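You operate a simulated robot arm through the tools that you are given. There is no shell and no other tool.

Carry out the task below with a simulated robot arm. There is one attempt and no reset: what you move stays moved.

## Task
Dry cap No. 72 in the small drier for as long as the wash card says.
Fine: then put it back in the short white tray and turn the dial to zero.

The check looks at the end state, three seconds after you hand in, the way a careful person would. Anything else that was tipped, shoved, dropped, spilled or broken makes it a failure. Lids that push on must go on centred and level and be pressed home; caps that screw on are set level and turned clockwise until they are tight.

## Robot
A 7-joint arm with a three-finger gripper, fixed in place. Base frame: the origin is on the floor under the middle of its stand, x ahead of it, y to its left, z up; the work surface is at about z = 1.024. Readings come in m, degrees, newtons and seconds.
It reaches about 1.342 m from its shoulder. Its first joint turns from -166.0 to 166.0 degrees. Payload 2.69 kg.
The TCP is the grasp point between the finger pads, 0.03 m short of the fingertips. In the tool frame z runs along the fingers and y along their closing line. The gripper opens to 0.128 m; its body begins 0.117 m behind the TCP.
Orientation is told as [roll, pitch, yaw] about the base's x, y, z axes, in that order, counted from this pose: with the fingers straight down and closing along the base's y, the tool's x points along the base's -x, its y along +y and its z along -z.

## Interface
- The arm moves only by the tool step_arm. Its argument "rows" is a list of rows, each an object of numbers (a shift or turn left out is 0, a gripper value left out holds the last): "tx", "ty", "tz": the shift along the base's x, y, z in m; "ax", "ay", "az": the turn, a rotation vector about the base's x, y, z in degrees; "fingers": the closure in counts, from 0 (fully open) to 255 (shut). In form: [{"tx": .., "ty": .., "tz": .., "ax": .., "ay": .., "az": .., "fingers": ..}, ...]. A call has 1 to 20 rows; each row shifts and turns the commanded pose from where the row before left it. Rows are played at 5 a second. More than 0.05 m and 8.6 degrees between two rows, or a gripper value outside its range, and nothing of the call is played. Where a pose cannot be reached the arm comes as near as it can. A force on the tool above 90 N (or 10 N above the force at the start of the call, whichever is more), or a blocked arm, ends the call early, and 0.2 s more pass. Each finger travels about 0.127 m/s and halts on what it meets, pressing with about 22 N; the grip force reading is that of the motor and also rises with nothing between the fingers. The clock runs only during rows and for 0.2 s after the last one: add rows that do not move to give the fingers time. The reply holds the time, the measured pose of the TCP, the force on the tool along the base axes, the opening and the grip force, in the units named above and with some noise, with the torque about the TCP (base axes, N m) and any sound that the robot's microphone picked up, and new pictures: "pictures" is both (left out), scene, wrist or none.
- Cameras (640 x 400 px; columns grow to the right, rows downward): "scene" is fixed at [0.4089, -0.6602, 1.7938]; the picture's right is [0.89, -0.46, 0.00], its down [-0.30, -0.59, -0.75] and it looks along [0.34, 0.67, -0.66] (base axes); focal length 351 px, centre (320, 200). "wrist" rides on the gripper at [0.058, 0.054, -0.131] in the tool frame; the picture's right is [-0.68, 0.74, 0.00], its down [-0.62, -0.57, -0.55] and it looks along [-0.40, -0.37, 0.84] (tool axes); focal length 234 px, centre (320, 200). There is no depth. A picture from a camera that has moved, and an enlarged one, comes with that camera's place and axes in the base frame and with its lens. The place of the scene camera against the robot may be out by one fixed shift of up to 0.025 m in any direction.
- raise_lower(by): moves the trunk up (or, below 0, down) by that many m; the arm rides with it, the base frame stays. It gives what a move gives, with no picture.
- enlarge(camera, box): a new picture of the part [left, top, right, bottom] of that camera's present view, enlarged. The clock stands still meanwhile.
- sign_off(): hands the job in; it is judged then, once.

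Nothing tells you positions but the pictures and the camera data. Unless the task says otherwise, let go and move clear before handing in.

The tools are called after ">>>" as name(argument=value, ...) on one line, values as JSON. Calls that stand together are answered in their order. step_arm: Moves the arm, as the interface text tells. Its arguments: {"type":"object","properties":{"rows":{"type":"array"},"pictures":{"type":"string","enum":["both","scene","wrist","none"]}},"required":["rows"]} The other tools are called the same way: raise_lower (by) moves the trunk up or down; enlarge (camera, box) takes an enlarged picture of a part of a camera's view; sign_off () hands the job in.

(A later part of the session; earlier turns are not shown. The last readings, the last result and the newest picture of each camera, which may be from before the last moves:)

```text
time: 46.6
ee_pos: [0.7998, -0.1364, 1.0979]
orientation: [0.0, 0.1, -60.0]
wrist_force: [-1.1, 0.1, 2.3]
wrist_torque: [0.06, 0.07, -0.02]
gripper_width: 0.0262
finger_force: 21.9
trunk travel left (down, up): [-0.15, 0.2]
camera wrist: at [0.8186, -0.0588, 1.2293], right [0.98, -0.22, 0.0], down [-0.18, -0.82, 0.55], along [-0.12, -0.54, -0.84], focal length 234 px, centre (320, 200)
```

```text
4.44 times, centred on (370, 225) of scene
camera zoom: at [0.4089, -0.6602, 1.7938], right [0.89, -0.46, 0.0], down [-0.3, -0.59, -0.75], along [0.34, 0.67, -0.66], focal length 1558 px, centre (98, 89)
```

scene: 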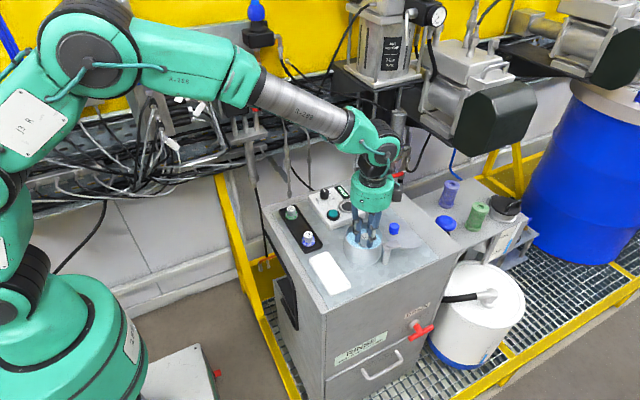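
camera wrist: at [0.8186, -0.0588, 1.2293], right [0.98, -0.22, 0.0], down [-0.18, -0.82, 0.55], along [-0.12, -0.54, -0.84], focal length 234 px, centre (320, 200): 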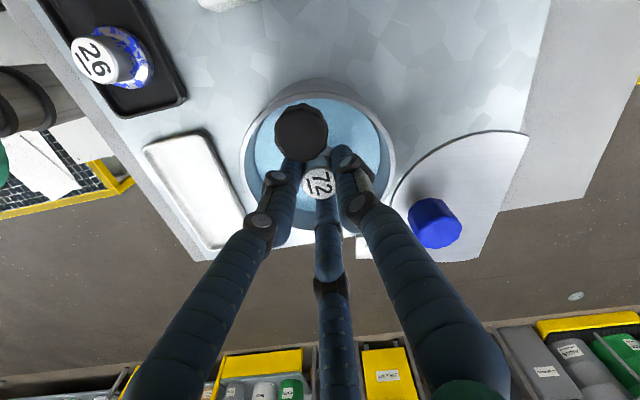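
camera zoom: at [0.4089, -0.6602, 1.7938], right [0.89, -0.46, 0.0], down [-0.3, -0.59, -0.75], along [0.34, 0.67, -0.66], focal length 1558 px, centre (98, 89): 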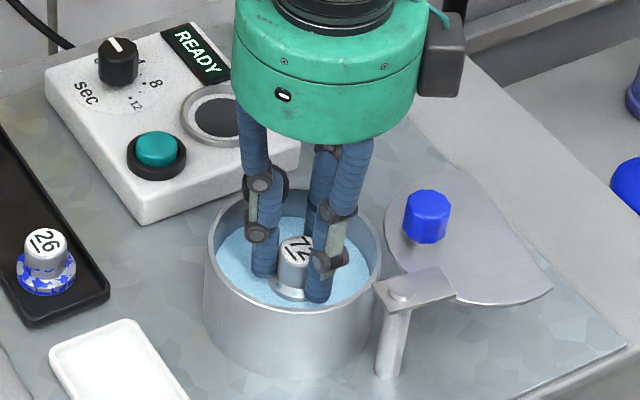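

Unexpected: the perforated plate has sunk slightly and light-blue liquid now shows around the cap. So this drum is the wash bath, not the drier. The small drier must be the white box with the seconds dial and the ring. I'll lift the cap straight out now and check.

>>> step_arm(rows=[{"tz": 0.004}, {"tz": 0.01}, {"tz": 0.02}, {"tz": 0.03}, {"tz": 0.03}, {"tz": 0.02}, {}], pictures="both")

>>> enlarge(camera="scene", box=[320, 160, 420, 280])

>>> enlarge(camera="wrist", box=[220, 40, 420, 240])

```text
time: 48.2
ee_pos: [0.7994, -0.136, 1.213]
orientation: [0.0, 0.0, -60.2]
wrist_force: [-0.2, 1.5, -1.1]
wrist_torque: [-0.01, -0.02, 0.03]
gripper_width: 0.026
finger_force: 21.7
trunk travel left (down, up): [-0.15, 0.2]
camera wrist: at [0.8178, -0.0587, 1.3437], right [0.98, -0.22, 0.0], down [-0.18, -0.82, 0.55], along [-0.12, -0.54, -0.84], focal length 234 px, centre (320, 200)
```

scene: 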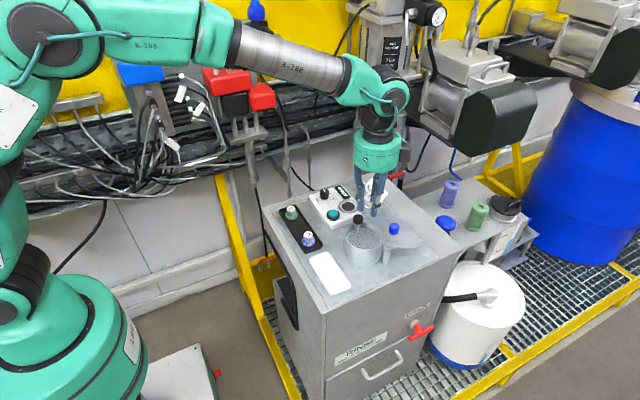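
wrist: 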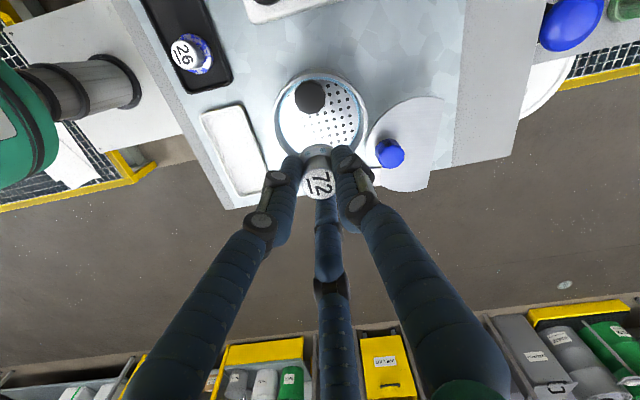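

```text
3.33 times, centred on (370, 220) of scene
camera zoom: at [0.4089, -0.6602, 1.7938], right [0.89, -0.46, 0.0], down [-0.3, -0.59, -0.75], along [0.34, 0.67, -0.66], focal length 1169 px, centre (153, 133)
```

zoom: 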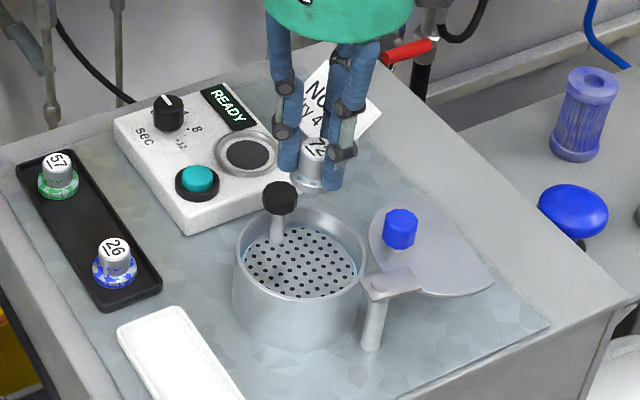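

```text
2.00 times, centred on (320, 140) of wrist
camera zoom: at [0.8178, -0.0587, 1.3437], right [0.98, -0.22, 0.0], down [-0.18, -0.82, 0.55], along [-0.12, -0.54, -0.84], focal length 468 px, centre (320, 320)
```

zoom: 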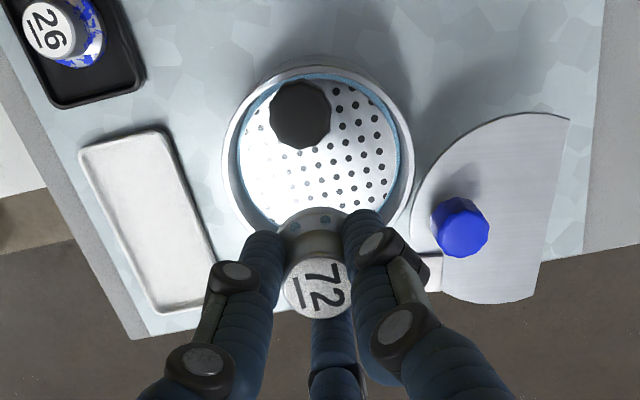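

The perforated plate sprang back up once unloaded, so the drum is a wash can with a dipping plate. The drier is the white box: the cap sits in its ring at about (0.839, 0.022, 1.05). I'll carry the cap above that ring and look.

>>> step_arm(rows=[{"tx": 0.008, "ty": 0.032}, {"tx": 0.008, "ty": 0.032}, {"tx": 0.008, "ty": 0.032}, {"tx": 0.008, "ty": 0.032}, {"tx": 0.0076, "ty": 0.03}, {}], pictures="both")

>>> enlarge(camera="scene", box=[300, 140, 400, 240])

>>> enlarge(camera="wrist", box=[220, 20, 420, 220])

```text
time: 49.6
ee_pos: [0.8383, 0.0254, 1.2108]
orientation: [0.0, 0.0, -60.0]
wrist_force: [0.0, 1.1, -0.5]
wrist_torque: [-0.05, 0.0, 0.03]
gripper_width: 0.0263
finger_force: 21.8
trunk travel left (down, up): [-0.15, 0.2]
camera wrist: at [0.8569, 0.1019, 1.3419], right [0.98, -0.22, 0.0], down [-0.18, -0.82, 0.55], along [-0.12, -0.54, -0.84], focal length 234 px, centre (320, 200)
```

scene: 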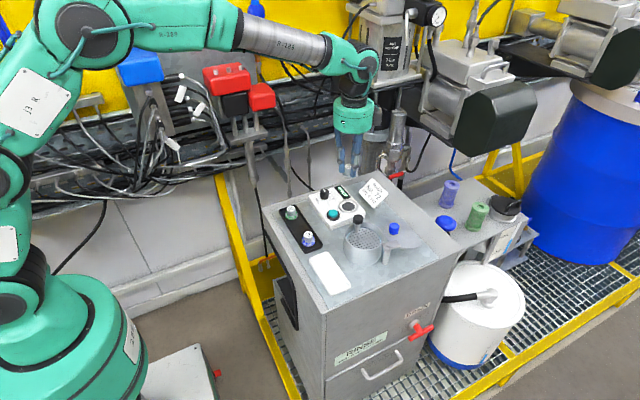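
wrist: 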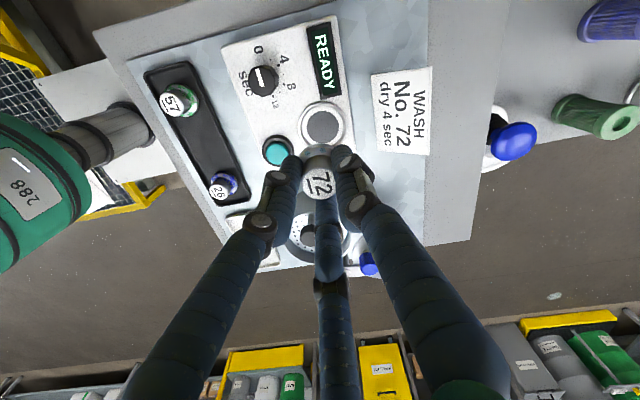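

```text
4.00 times, centred on (350, 190) of scene
camera zoom: at [0.4089, -0.6602, 1.7938], right [0.89, -0.46, 0.0], down [-0.3, -0.59, -0.75], along [0.34, 0.67, -0.66], focal length 1403 px, centre (200, 240)
```

zoom: 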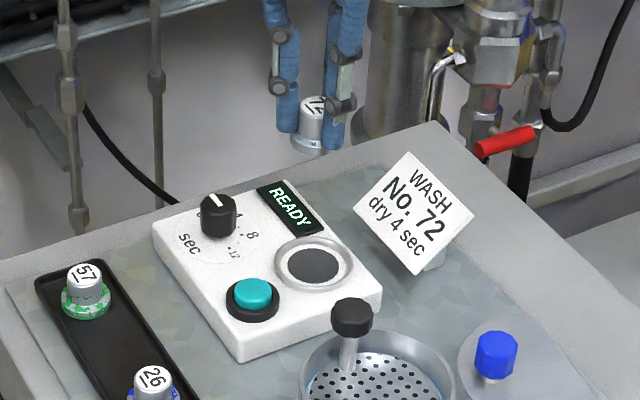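

```text
2.00 times, centred on (320, 120) of wrist
camera zoom: at [0.8569, 0.1019, 1.3419], right [0.98, -0.22, 0.0], down [-0.18, -0.82, 0.55], along [-0.12, -0.54, -0.84], focal length 468 px, centre (320, 360)
```

zoom: 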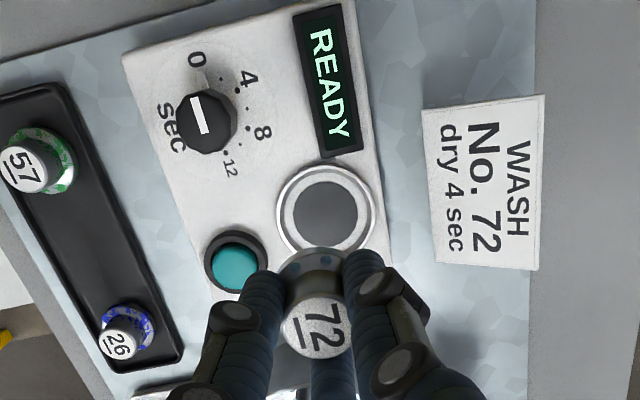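

The view confirms a drier box with a dial (0/4/8/12 sec), a teal button, a READY display and the ring. The ring is just a few millimetres from below the cap; I'll lower to slightly above it and check the alignment.

>>> step_arm(rows=[{"tx": 0.0025, "ty": -0.002, "tz": -0.025}, {"tz": -0.03}, {"tz": -0.03}, {"tz": -0.01}, {}], pictures="both")

>>> enlarge(camera="scene", box=[315, 165, 385, 235])

>>> enlarge(camera="wrist", box=[240, 60, 400, 220])

```text
time: 50.8
ee_pos: [0.8431, 0.0193, 1.1157]
orientation: [0.0, -0.1, -60.0]
wrist_force: [-0.1, -0.2, -1.6]
wrist_torque: [0.01, 0.0, -0.01]
gripper_width: 0.0262
finger_force: 22.0
trunk travel left (down, up): [-0.15, 0.2]
camera wrist: at [0.8598, 0.0966, 1.2476], right [0.98, -0.22, 0.0], down [-0.18, -0.82, 0.55], along [-0.12, -0.54, -0.84], focal length 234 px, centre (320, 200)
```

scene: 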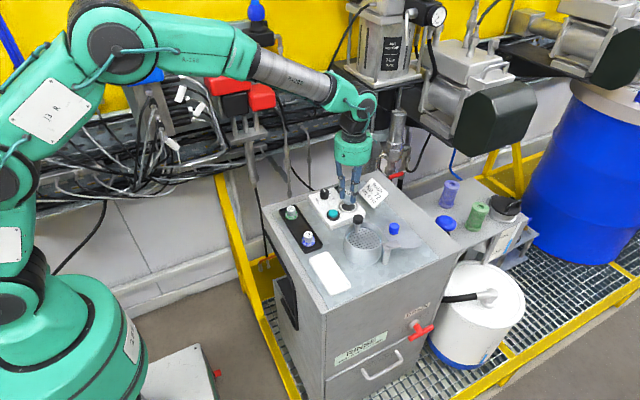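
wrist: 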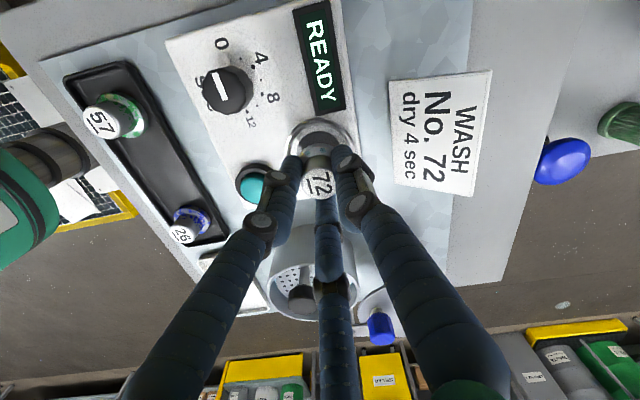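

```text
5.71 times, centred on (350, 200) of scene
camera zoom: at [0.4089, -0.6602, 1.7938], right [0.89, -0.46, 0.0], down [-0.3, -0.59, -0.75], along [0.34, 0.67, -0.66], focal length 2004 px, centre (149, 200)
```

zoom: 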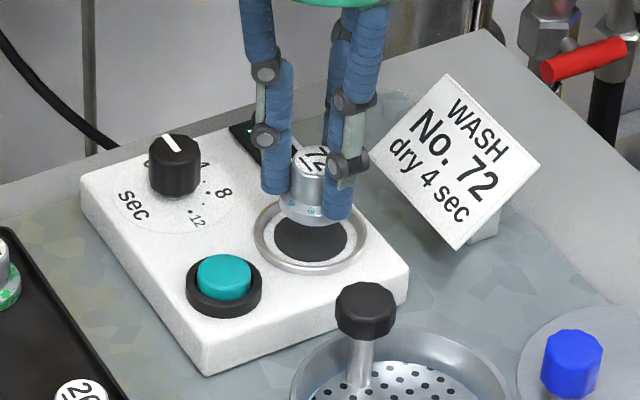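

```text
2.50 times, centred on (320, 140) of wrist
camera zoom: at [0.8598, 0.0966, 1.2476], right [0.98, -0.22, 0.0], down [-0.18, -0.82, 0.55], along [-0.12, -0.54, -0.84], focal length 585 px, centre (320, 350)
```

zoom: 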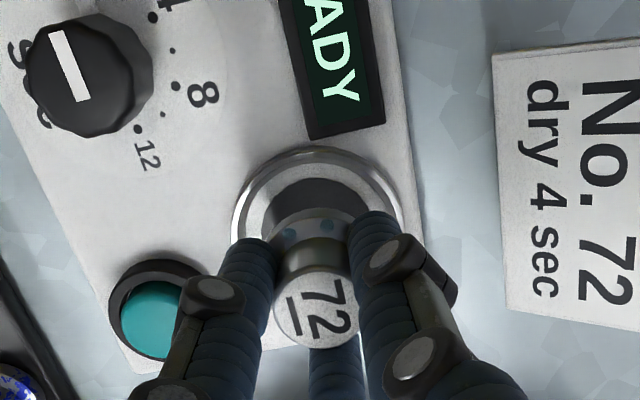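

The cap is centred over the ring within a millimetre or two. I'll lower it in small steps until it touches.

>>> step_arm(rows=[{"tx": -0.001, "ty": 0.0005, "tz": -0.008}, {"tz": -0.006}, {"tz": -0.004}, {}], pictures="both")

>>> enlarge(camera="scene", box=[315, 165, 385, 235])

>>> enlarge(camera="wrist", box=[240, 60, 400, 220])

```text
time: 51.8
ee_pos: [0.842, 0.0212, 1.0979]
orientation: [0.0, 0.0, -60.1]
wrist_force: [0.1, 0.1, -1.4]
wrist_torque: [-0.01, 0.03, -0.01]
gripper_width: 0.0262
finger_force: 21.9
trunk travel left (down, up): [-0.15, 0.2]
camera wrist: at [0.8591, 0.0979, 1.23], right [0.98, -0.22, 0.0], down [-0.18, -0.82, 0.55], along [-0.12, -0.54, -0.84], focal length 234 px, centre (320, 200)
```

scene: 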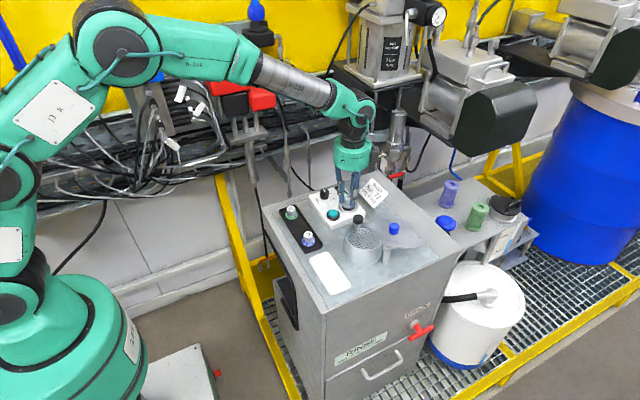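
wrist: 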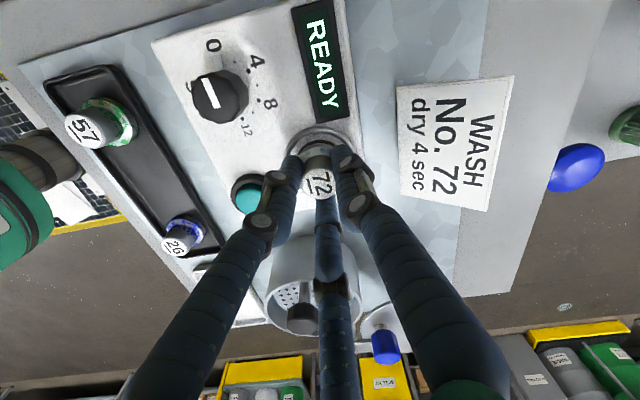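

```text
5.71 times, centred on (350, 200) of scene
camera zoom: at [0.4089, -0.6602, 1.7938], right [0.89, -0.46, 0.0], down [-0.3, -0.59, -0.75], along [0.34, 0.67, -0.66], focal length 2004 px, centre (149, 200)
```

zoom: 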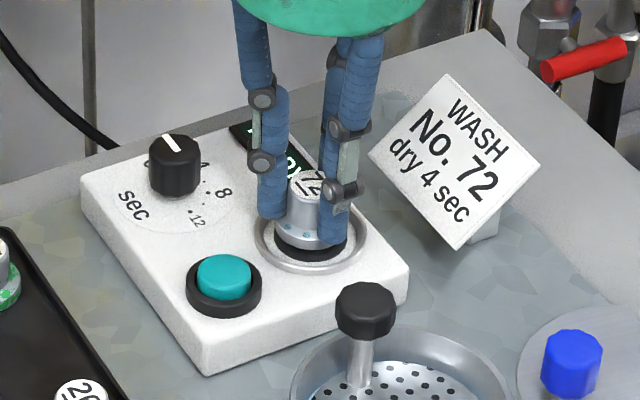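

```text
2.50 times, centred on (320, 140) of wrist
camera zoom: at [0.8591, 0.0979, 1.23], right [0.98, -0.22, 0.0], down [-0.18, -0.82, 0.55], along [-0.12, -0.54, -0.84], focal length 585 px, centre (320, 350)
```

zoom: 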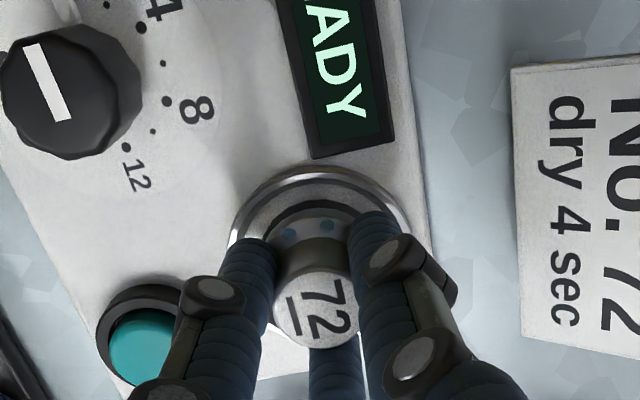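

>>> step_arm(rows=[{"tz": -0.004}, {}], pictures="none")

>>> step_arm(rows=[{"tz": -0.002}, {}], pictures="none")

>>> step_arm(rows=[{"tz": -0.0015}, {}], pictures="scene")

>>> enlarge(camera="scene", box=[315, 165, 385, 235])

```text
time: 52.4
ee_pos: [0.8416, 0.0207, 1.0936]
orientation: [-0.1, 0.0, -60.2]
wrist_force: [0.2, 0.5, -0.2]
wrist_torque: [-0.02, 0.0, -0.01]
gripper_width: 0.0261
finger_force: 21.5
trunk travel left (down, up): [-0.15, 0.2]
```

```text
time: 53.0
ee_pos: [0.8417, 0.0211, 1.0923]
orientation: [0.1, 0.1, -60.0]
wrist_force: [0.1, -0.3, -1.8]
wrist_torque: [0.0, -0.02, 0.0]
gripper_width: 0.0261
finger_force: 21.5
trunk travel left (down, up): [-0.15, 0.2]
```

```text
time: 53.6
ee_pos: [0.8423, 0.0222, 1.092]
orientation: [-0.1, 0.0, -60.1]
wrist_force: [-1.1, 1.5, 5.2]
wrist_torque: [0.1, 0.14, 0.03]
gripper_width: 0.0265
finger_force: 21.9
trunk travel left (down, up): [-0.15, 0.2]
```

scene: 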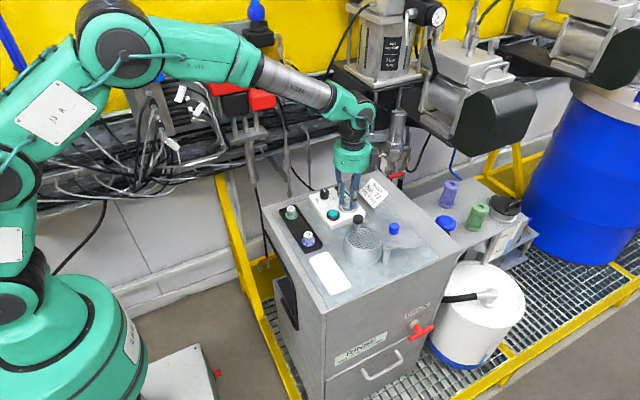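

```text
5.71 times, centred on (350, 200) of scene
camera zoom: at [0.4089, -0.6602, 1.7938], right [0.89, -0.46, 0.0], down [-0.3, -0.59, -0.75], along [0.34, 0.67, -0.66], focal length 2004 px, centre (149, 200)
```

zoom: 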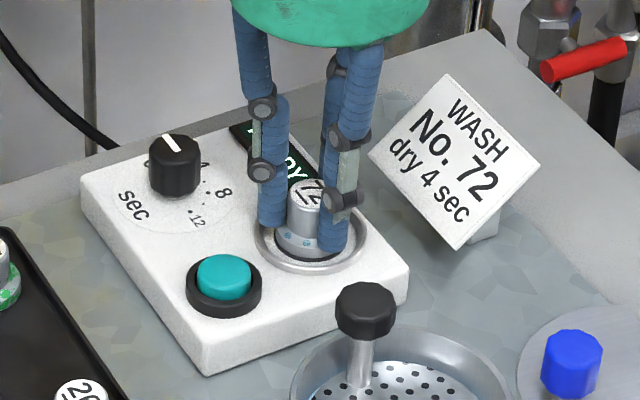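

The cap is seated (5 N upward). I'll open slightly, let go and rise straight up.

>>> step_arm(rows=[{"fingers": 195}, {"fingers": 180}, {"fingers": 175}, {}, {"tz": 0.01}, {"tz": 0.02}, {"tz": 0.03}, {"tz": 0.04}, {"tz": 0.02}, {}], pictures="both")

>>> enlarge(camera="wrist", box=[220, 20, 420, 220])

>>> enlarge(camera="scene", box=[315, 165, 385, 235])

```text
time: 55.8
ee_pos: [0.8439, 0.0194, 1.2111]
orientation: [0.0, 0.0, -60.1]
wrist_force: [-0.1, 0.9, -0.4]
wrist_torque: [0.0, 0.0, -0.01]
gripper_width: 0.0401
finger_force: 0.2
trunk travel left (down, up): [-0.15, 0.2]
camera wrist: at [0.8609, 0.0972, 1.3428], right [0.98, -0.22, 0.0], down [-0.18, -0.82, 0.55], along [-0.12, -0.54, -0.84], focal length 234 px, centre (320, 200)
```

scene: 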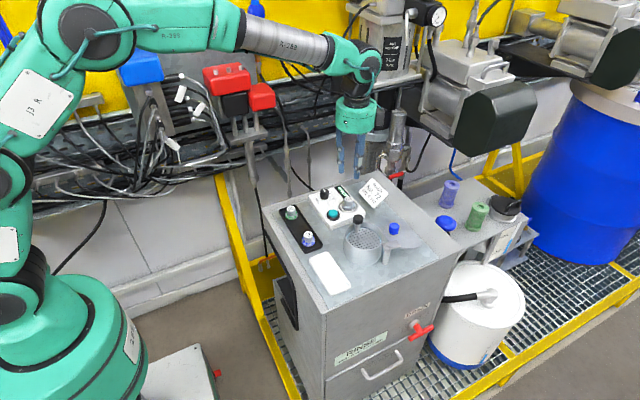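
wrist: 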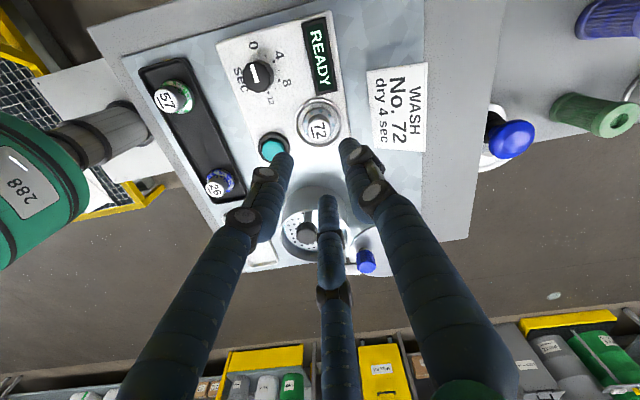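

```text
2.00 times, centred on (320, 120) of wrist
camera zoom: at [0.8609, 0.0972, 1.3428], right [0.98, -0.22, 0.0], down [-0.18, -0.82, 0.55], along [-0.12, -0.54, -0.84], focal length 468 px, centre (320, 360)
```

zoom: 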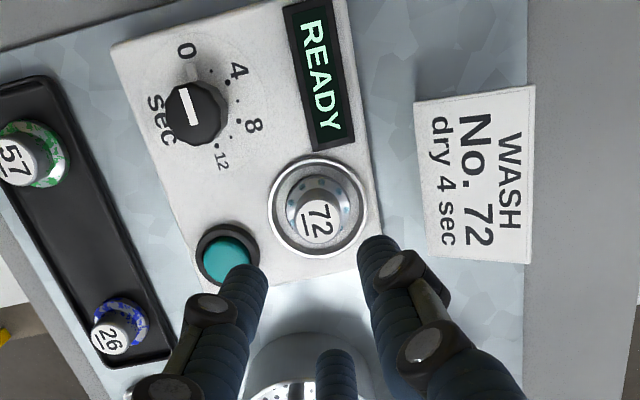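

```text
5.71 times, centred on (350, 200) of scene
camera zoom: at [0.4089, -0.6602, 1.7938], right [0.89, -0.46, 0.0], down [-0.3, -0.59, -0.75], along [0.34, 0.67, -0.66], focal length 2004 px, centre (149, 200)
```

zoom: 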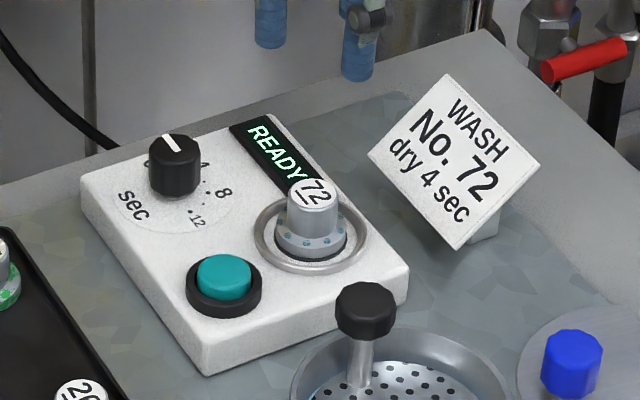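

Cap 72 sits centred in the drier ring. Next is the dial at about (0.793, 0.089, top 1.077); I'll enlarge it to measure the mark angles.

>>> enlarge(camera="wrist", box=[230, 30, 310, 110])

>>> enlarge(camera="scene", box=[310, 175, 350, 215])

```text
5.00 times, centred on (270, 70) of wrist
camera zoom: at [0.8609, 0.0972, 1.3428], right [0.98, -0.22, 0.0], down [-0.18, -0.82, 0.55], along [-0.12, -0.54, -0.84], focal length 1171 px, centre (570, 850)
```

zoom: 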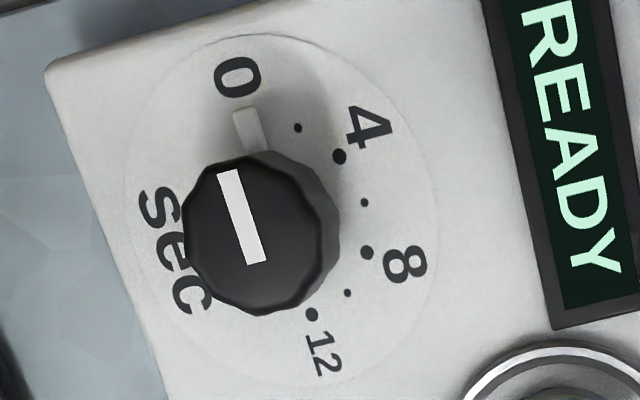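

```text
10.00 times, centred on (330, 195) of scene
camera zoom: at [0.4089, -0.6602, 1.7938], right [0.89, -0.46, 0.0], down [-0.3, -0.59, -0.75], along [0.34, 0.67, -0.66], focal length 3506 px, centre (220, 250)
```

zoom: 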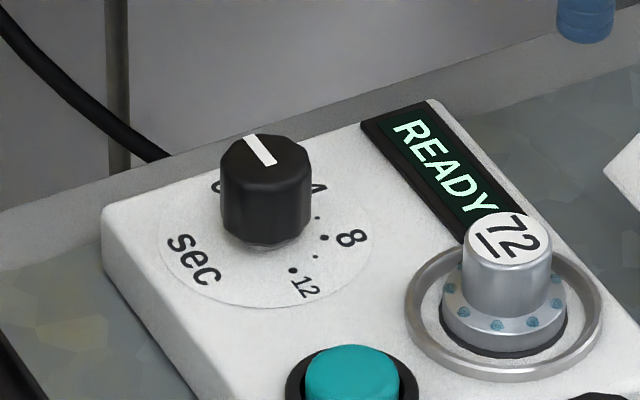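

The marks are 15° per second with 0 pointing to +y, so setting 4 needs a 60° clockwise turn. I'll go above the dial with yaw −10, so the fingers avoid the small raised tick at 0.

>>> step_arm(rows=[{"tx": -0.008, "ty": 0.011, "az": 8.3}, {"tx": -0.008, "ty": 0.011, "az": 8.3}, {"tx": -0.008, "ty": 0.011, "az": 8.3}, {"tx": -0.008, "ty": 0.011, "az": 8.3}, {"tx": -0.008, "ty": 0.011, "az": 8.3}, {"tx": -0.0095, "ty": 0.012, "az": 8.5, "fingers": 155}, {}], pictures="wrist")

>>> enlarge(camera="wrist", box=[220, 20, 420, 240])

```text
time: 57.4
ee_pos: [0.7919, 0.0874, 1.2111]
orientation: [0.0, -0.1, -10.0]
wrist_force: [0.0, 0.5, 0.0]
wrist_torque: [-0.03, -0.02, 0.04]
gripper_width: 0.0499
finger_force: 0.1
trunk travel left (down, up): [-0.15, 0.2]
camera wrist: at [0.7443, 0.1505, 1.3426], right [0.79, 0.61, 0.0], down [0.51, -0.66, 0.55], along [0.33, -0.44, -0.84], focal length 234 px, centre (320, 200)
```

wrist: 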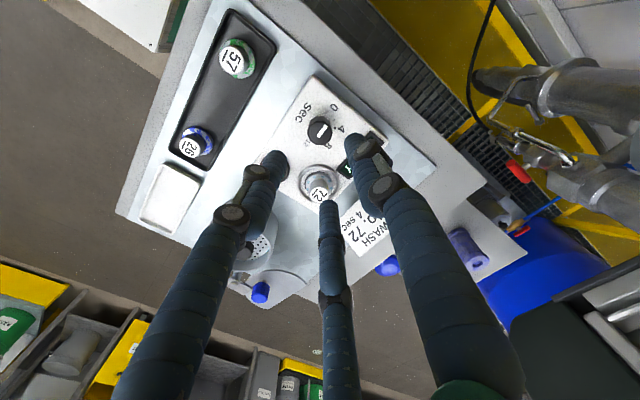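

```text
1.82 times, centred on (320, 130) of wrist
camera zoom: at [0.7443, 0.1505, 1.3426], right [0.79, 0.61, 0.0], down [0.51, -0.66, 0.55], along [0.33, -0.44, -0.84], focal length 426 px, centre (320, 327)
```

zoom: 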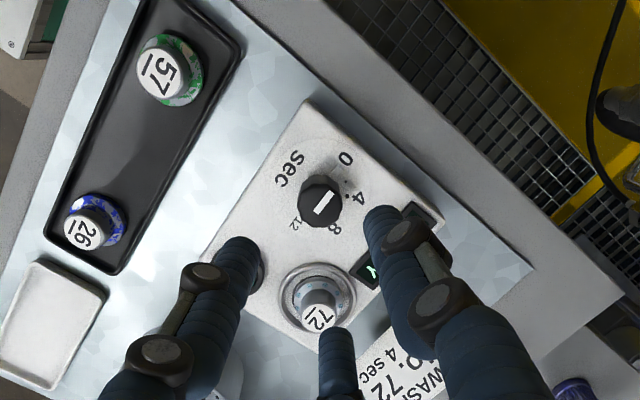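

The dial is lined up under the gripper. Lowering around it.

>>> step_arm(rows=[{"tz": -0.03}, {"tz": -0.03}, {"tz": -0.03}, {"tz": -0.01}, {}], pictures="both")

>>> enlarge(camera="wrist", box=[220, 60, 420, 240])

>>> enlarge(camera="scene", box=[295, 150, 375, 230])

```text
time: 58.6
ee_pos: [0.7911, 0.0862, 1.1111]
orientation: [0.0, -0.1, -10.0]
wrist_force: [1.0, -0.2, -0.6]
wrist_torque: [0.03, -0.01, 0.02]
gripper_width: 0.0502
finger_force: 0.1
trunk travel left (down, up): [-0.15, 0.2]
camera wrist: at [0.7436, 0.1495, 1.2421], right [0.8, 0.61, 0.0], down [0.51, -0.66, 0.55], along [0.33, -0.44, -0.84], focal length 234 px, centre (320, 200)
```

scene: 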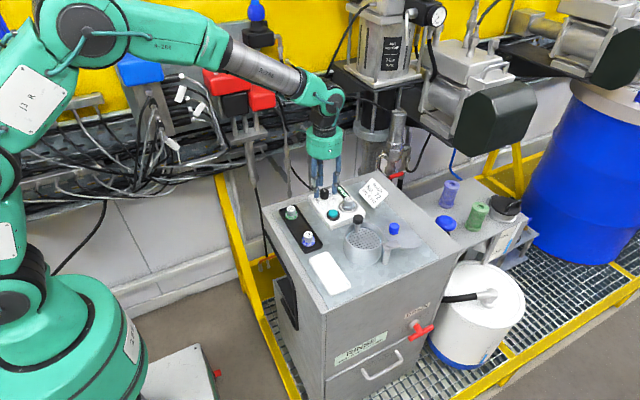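
wrist: 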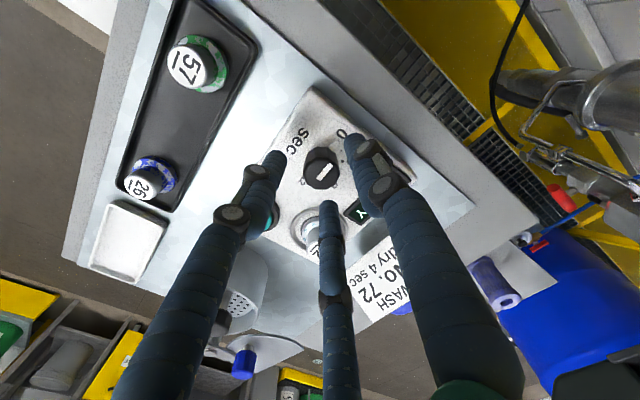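

```text
2.22 times, centred on (320, 150) of wrist
camera zoom: at [0.7436, 0.1495, 1.2421], right [0.8, 0.61, 0.0], down [0.51, -0.66, 0.55], along [0.33, -0.44, -0.84], focal length 520 px, centre (320, 311)
```

zoom: 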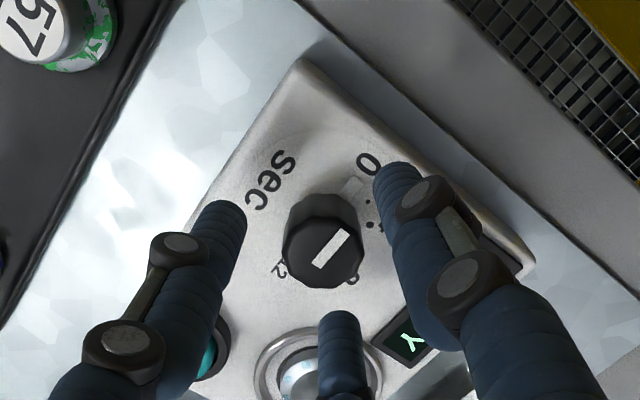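

```text
5.00 times, centred on (335, 190) of scene
camera zoom: at [0.4089, -0.6602, 1.7938], right [0.89, -0.46, 0.0], down [-0.3, -0.59, -0.75], along [0.34, 0.67, -0.66], focal length 1753 px, centre (245, 250)
```

zoom: 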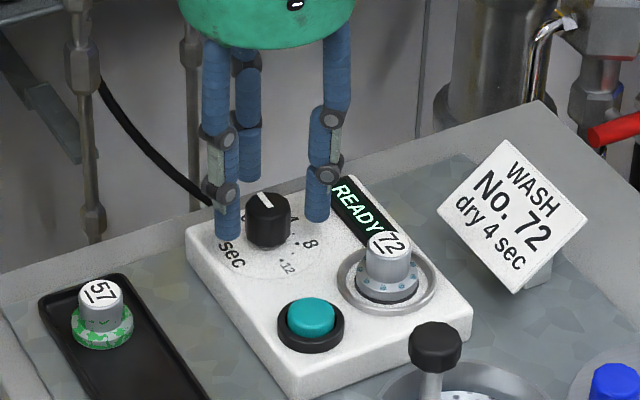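

>>> step_arm(rows=[{"tx": 0.0018, "ty": -0.0005, "tz": -0.01}, {"tz": -0.011}, {"fingers": 175}, {"fingers": 195}, {"fingers": 210}, {"fingers": 220}, {}], pictures="both")

>>> enlarge(camera="wrist", box=[240, 60, 400, 240])

>>> enlarge(camera="scene", box=[295, 150, 375, 230])

```text
time: 60.2
ee_pos: [0.7928, 0.086, 1.09]
orientation: [0.0, 0.0, -10.1]
wrist_force: [0.5, -0.4, -2.7]
wrist_torque: [-0.03, -0.05, 0.01]
gripper_width: 0.0265
finger_force: 45.2
trunk travel left (down, up): [-0.15, 0.2]
camera wrist: at [0.7457, 0.1487, 1.2214], right [0.8, 0.61, 0.0], down [0.51, -0.66, 0.55], along [0.33, -0.44, -0.84], focal length 234 px, centre (320, 200)
```

scene: 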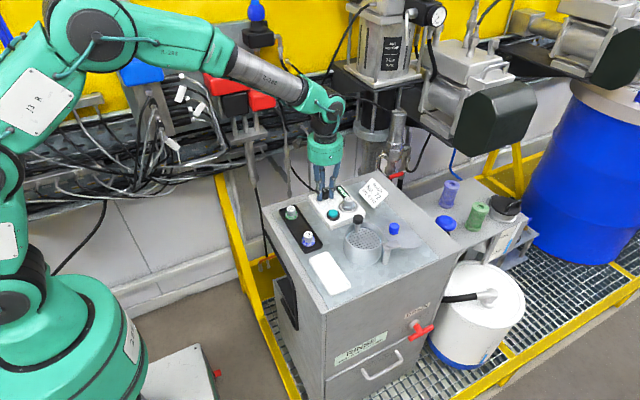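
wrist: 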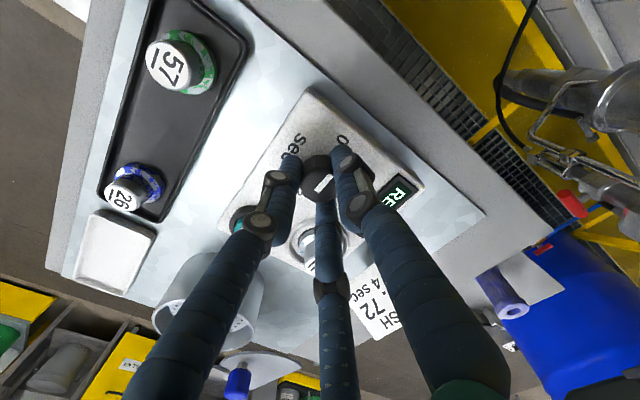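

```text
2.22 times, centred on (320, 150) of wrist
camera zoom: at [0.7457, 0.1487, 1.2214], right [0.8, 0.61, 0.0], down [0.51, -0.66, 0.55], along [0.33, -0.44, -0.84], focal length 520 px, centre (320, 311)
```

zoom: 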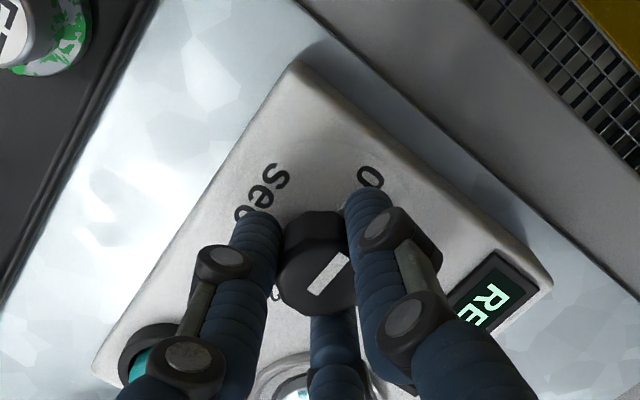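

```text
5.00 times, centred on (335, 190) of scene
camera zoom: at [0.4089, -0.6602, 1.7938], right [0.89, -0.46, 0.0], down [-0.3, -0.59, -0.75], along [0.34, 0.67, -0.66], focal length 1753 px, centre (245, 250)
```

zoom: 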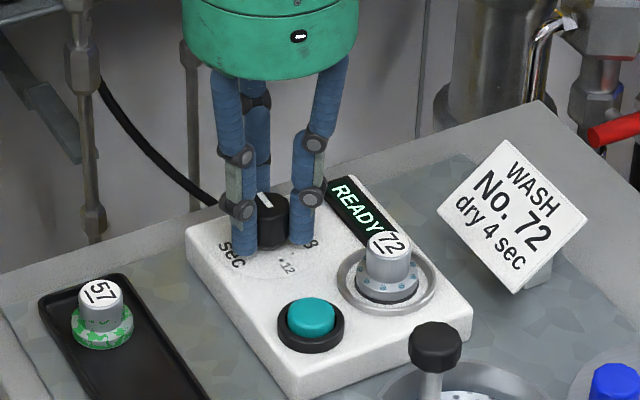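

The dial is gripped with almost no side load. Turning 60° clockwise.

>>> step_arm(rows=[{"az": -7.5}, {"az": -7.5}, {"az": -7.5}, {"az": -7.5}, {"az": -7.5}, {"az": -7.5}, {"az": -7.5}, {"az": -7.5}, {}], pictures="wrist")

>>> enlarge(camera="wrist", box=[240, 60, 400, 240])

>>> enlarge(camera="scene", box=[305, 165, 365, 225])

```text
time: 62.2
ee_pos: [0.7935, 0.0855, 1.0903]
orientation: [0.0, 0.1, -70.1]
wrist_force: [-1.7, -16.6, -2.5]
wrist_torque: [-0.54, 0.0, -0.03]
gripper_width: 0.0265
finger_force: 44.8
trunk travel left (down, up): [-0.15, 0.2]
camera wrist: at [0.8245, 0.1587, 1.2215], right [0.92, -0.39, 0.0], down [-0.32, -0.77, 0.55], along [-0.21, -0.51, -0.84], focal length 234 px, centre (320, 200)
```

wrist: 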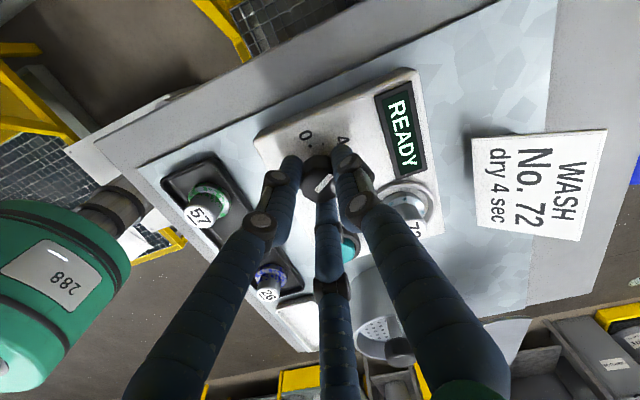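

```text
2.22 times, centred on (320, 150) of wrist
camera zoom: at [0.8245, 0.1587, 1.2215], right [0.92, -0.39, 0.0], down [-0.32, -0.77, 0.55], along [-0.21, -0.51, -0.84], focal length 520 px, centre (320, 311)
```

zoom: 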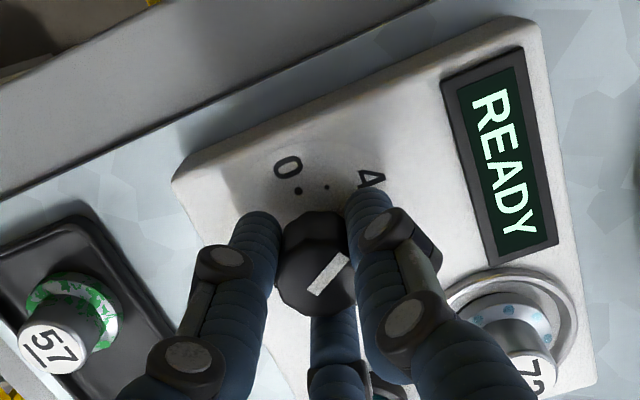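

```text
6.67 times, centred on (335, 195) of scene
camera zoom: at [0.4089, -0.6602, 1.7938], right [0.89, -0.46, 0.0], down [-0.3, -0.59, -0.75], along [0.34, 0.67, -0.66], focal length 2338 px, centre (220, 233)
```

zoom: 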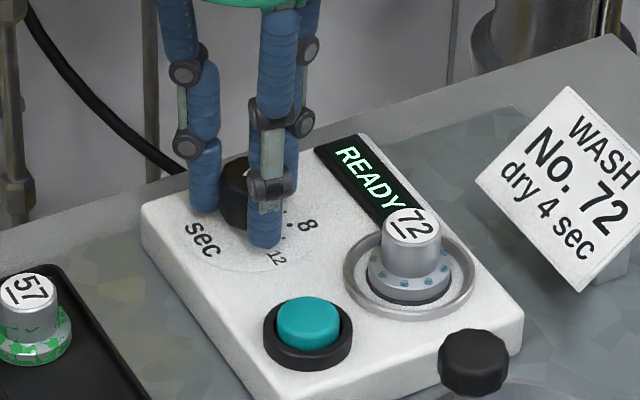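

The dial turned with the gripper. I'll release, rise and check the pointer against the 4 mark.

>>> step_arm(rows=[{"ty": -0.001, "fingers": 190}, {"fingers": 165}, {"fingers": 155}, {}, {"tz": 0.02}, {"tz": 0.03}, {"tz": 0.03}, {"tz": 0.03}, {}], pictures="wrist")

>>> enlarge(camera="wrist", box=[270, 50, 380, 150])

>>> enlarge(camera="scene", box=[305, 165, 365, 225])

```text
time: 64.2
ee_pos: [0.7937, 0.0873, 1.2012]
orientation: [0.0, 0.0, -70.1]
wrist_force: [-0.4, 0.7, -0.2]
wrist_torque: [-0.01, -0.07, 0.0]
gripper_width: 0.0501
finger_force: 0.0
trunk travel left (down, up): [-0.15, 0.2]
camera wrist: at [0.8247, 0.1603, 1.3321], right [0.92, -0.39, 0.0], down [-0.32, -0.77, 0.55], along [-0.21, -0.51, -0.84], focal length 234 px, centre (320, 200)
```

wrist: 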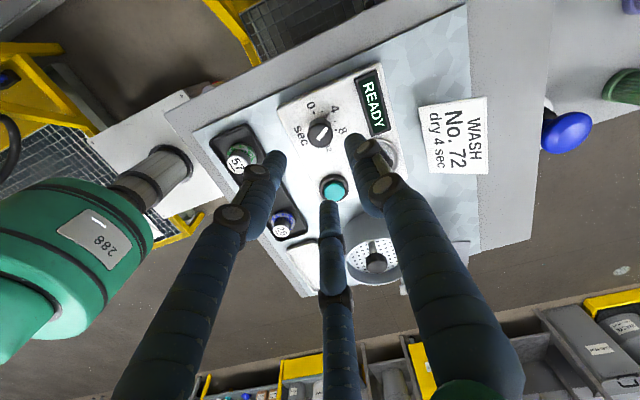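

```text
4.00 times, centred on (325, 100) of wrist
camera zoom: at [0.8247, 0.1603, 1.3321], right [0.92, -0.39, 0.0], down [-0.32, -0.77, 0.55], along [-0.21, -0.51, -0.84], focal length 937 px, centre (300, 600)
```

zoom: 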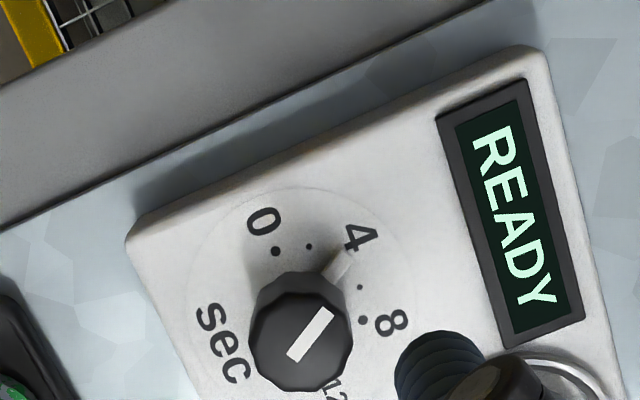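

```text
6.67 times, centred on (335, 195) of scene
camera zoom: at [0.4089, -0.6602, 1.7938], right [0.89, -0.46, 0.0], down [-0.3, -0.59, -0.75], along [0.34, 0.67, -0.66], focal length 2338 px, centre (220, 233)
```

zoom: 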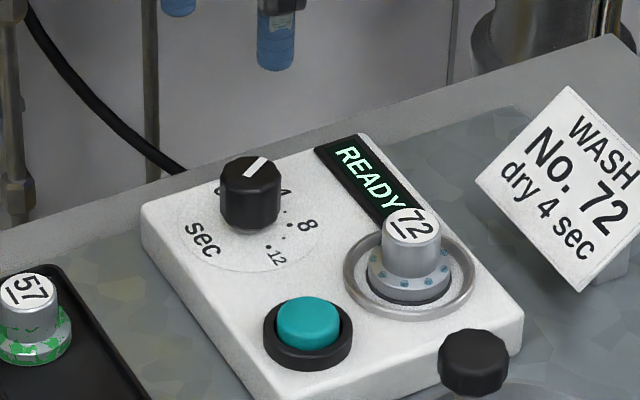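

>>> enlarge(camera="wrist", box=[295, 95, 355, 155])

```text
6.67 times, centred on (325, 125) of wrist
camera zoom: at [0.8247, 0.1603, 1.3321], right [0.92, -0.39, 0.0], down [-0.32, -0.77, 0.55], along [-0.21, -0.51, -0.84], focal length 1561 px, centre (287, 700)
```

zoom: 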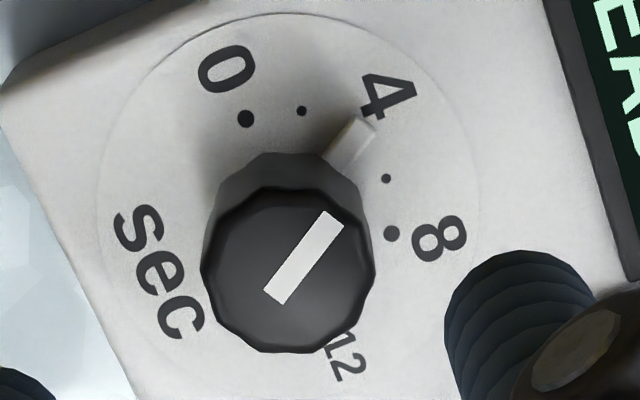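

The dial reads 4 (measured about 30° for a target of 30°). Next is the teal start button at about (0.7795, 0.0075, top 1.059); I'll close the fist above it.

>>> step_arm(rows=[{"tx": -0.005, "ty": -0.027, "fingers": 255}, {"tx": -0.005, "ty": -0.027}, {"tx": -0.0042, "ty": -0.0258}, {"tz": -0.03}, {"tz": -0.03}, {}], pictures="both")

>>> enlarge(camera="wrist", box=[240, 60, 400, 220])

>>> enlarge(camera="scene", box=[305, 165, 375, 235])

```text
time: 65.6
ee_pos: [0.7775, 0.0064, 1.142]
orientation: [0.1, 0.1, -70.1]
wrist_force: [-0.4, -0.9, -0.4]
wrist_torque: [-0.01, -0.02, -0.01]
gripper_width: 0.0023
finger_force: 22.1
trunk travel left (down, up): [-0.15, 0.2]
camera wrist: at [0.8089, 0.0798, 1.2725], right [0.92, -0.39, 0.0], down [-0.32, -0.77, 0.55], along [-0.21, -0.51, -0.84], focal length 234 px, centre (320, 200)
```

scene: 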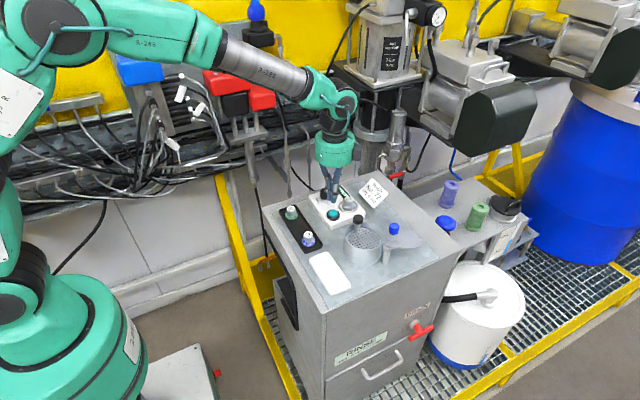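
wrist: 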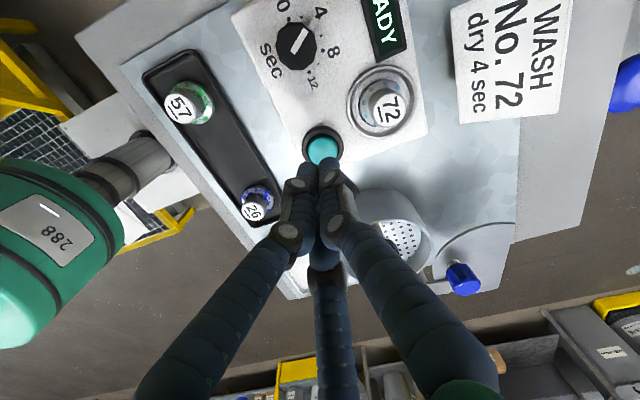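

```text
2.50 times, centred on (320, 140) of wrist
camera zoom: at [0.8089, 0.0798, 1.2725], right [0.92, -0.39, 0.0], down [-0.32, -0.77, 0.55], along [-0.21, -0.51, -0.84], focal length 585 px, centre (320, 350)
```

zoom: 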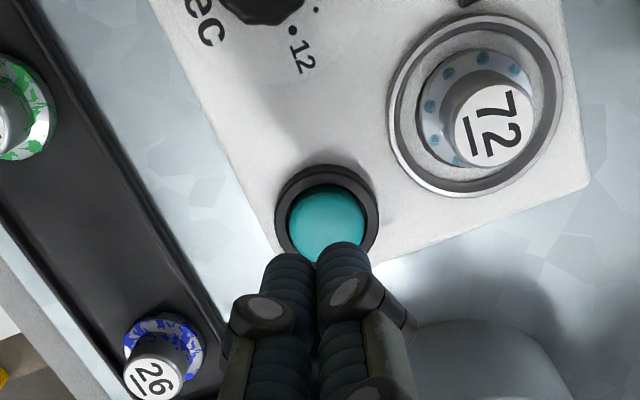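

```text
5.71 times, centred on (340, 200) of scene
camera zoom: at [0.4089, -0.6602, 1.7938], right [0.89, -0.46, 0.0], down [-0.3, -0.59, -0.75], along [0.34, 0.67, -0.66], focal length 2004 px, centre (206, 200)
```

zoom: 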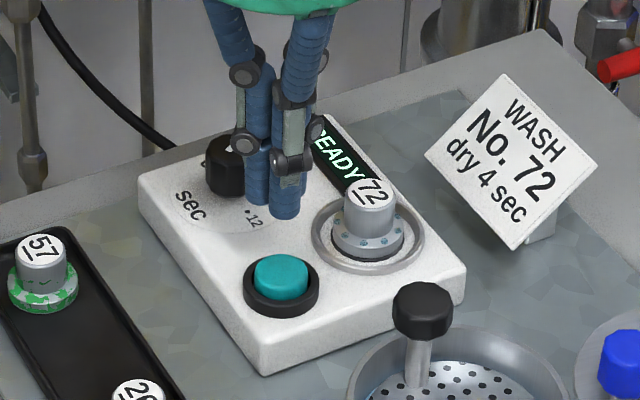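

>>> step_arm(rows=[{"tx": 0.0015, "ty": -0.002, "tz": -0.02}, {"tz": -0.018}, {"tz": -0.006}, {}], pictures="both")

>>> enlarge(camera="wrist", box=[240, 60, 400, 220])

>>> enlarge(camera="scene", box=[305, 165, 375, 235])

```text
time: 66.6
ee_pos: [0.781, 0.0042, 1.0957]
orientation: [0.0, 0.0, -70.1]
wrist_force: [0.2, 0.2, -0.1]
wrist_torque: [0.02, -0.01, 0.02]
gripper_width: 0.0023
finger_force: 21.7
trunk travel left (down, up): [-0.15, 0.2]
camera wrist: at [0.812, 0.0766, 1.2279], right [0.92, -0.39, 0.0], down [-0.32, -0.77, 0.55], along [-0.21, -0.51, -0.84], focal length 234 px, centre (320, 200)
```

scene: 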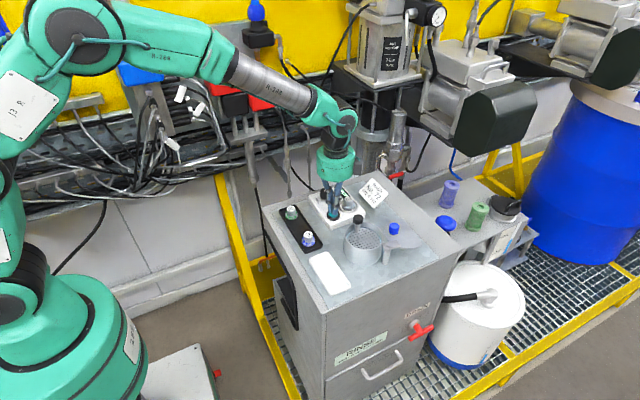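
wrist: 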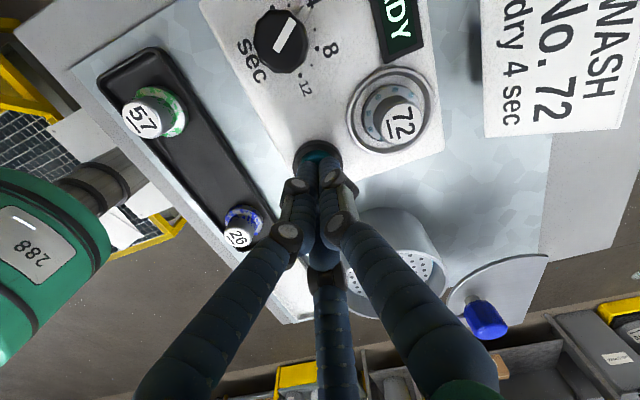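

```text
2.50 times, centred on (320, 140) of wrist
camera zoom: at [0.812, 0.0766, 1.2279], right [0.92, -0.39, 0.0], down [-0.32, -0.77, 0.55], along [-0.21, -0.51, -0.84], focal length 585 px, centre (320, 350)
```

zoom: 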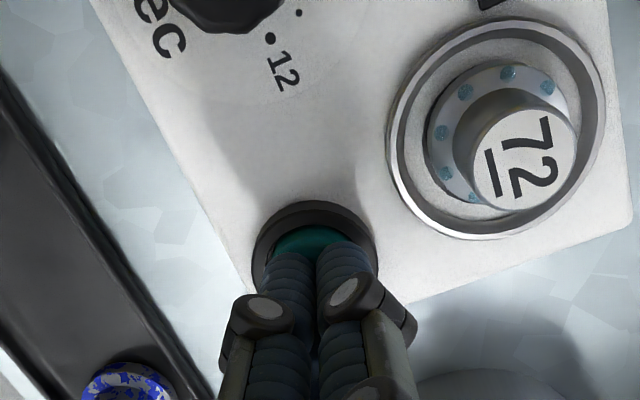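

```text
5.71 times, centred on (340, 200) of scene
camera zoom: at [0.4089, -0.6602, 1.7938], right [0.89, -0.46, 0.0], down [-0.3, -0.59, -0.75], along [0.34, 0.67, -0.66], focal length 2004 px, centre (206, 200)
```

zoom: 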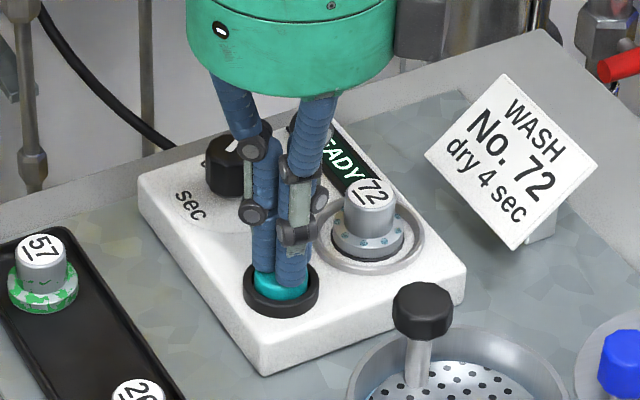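

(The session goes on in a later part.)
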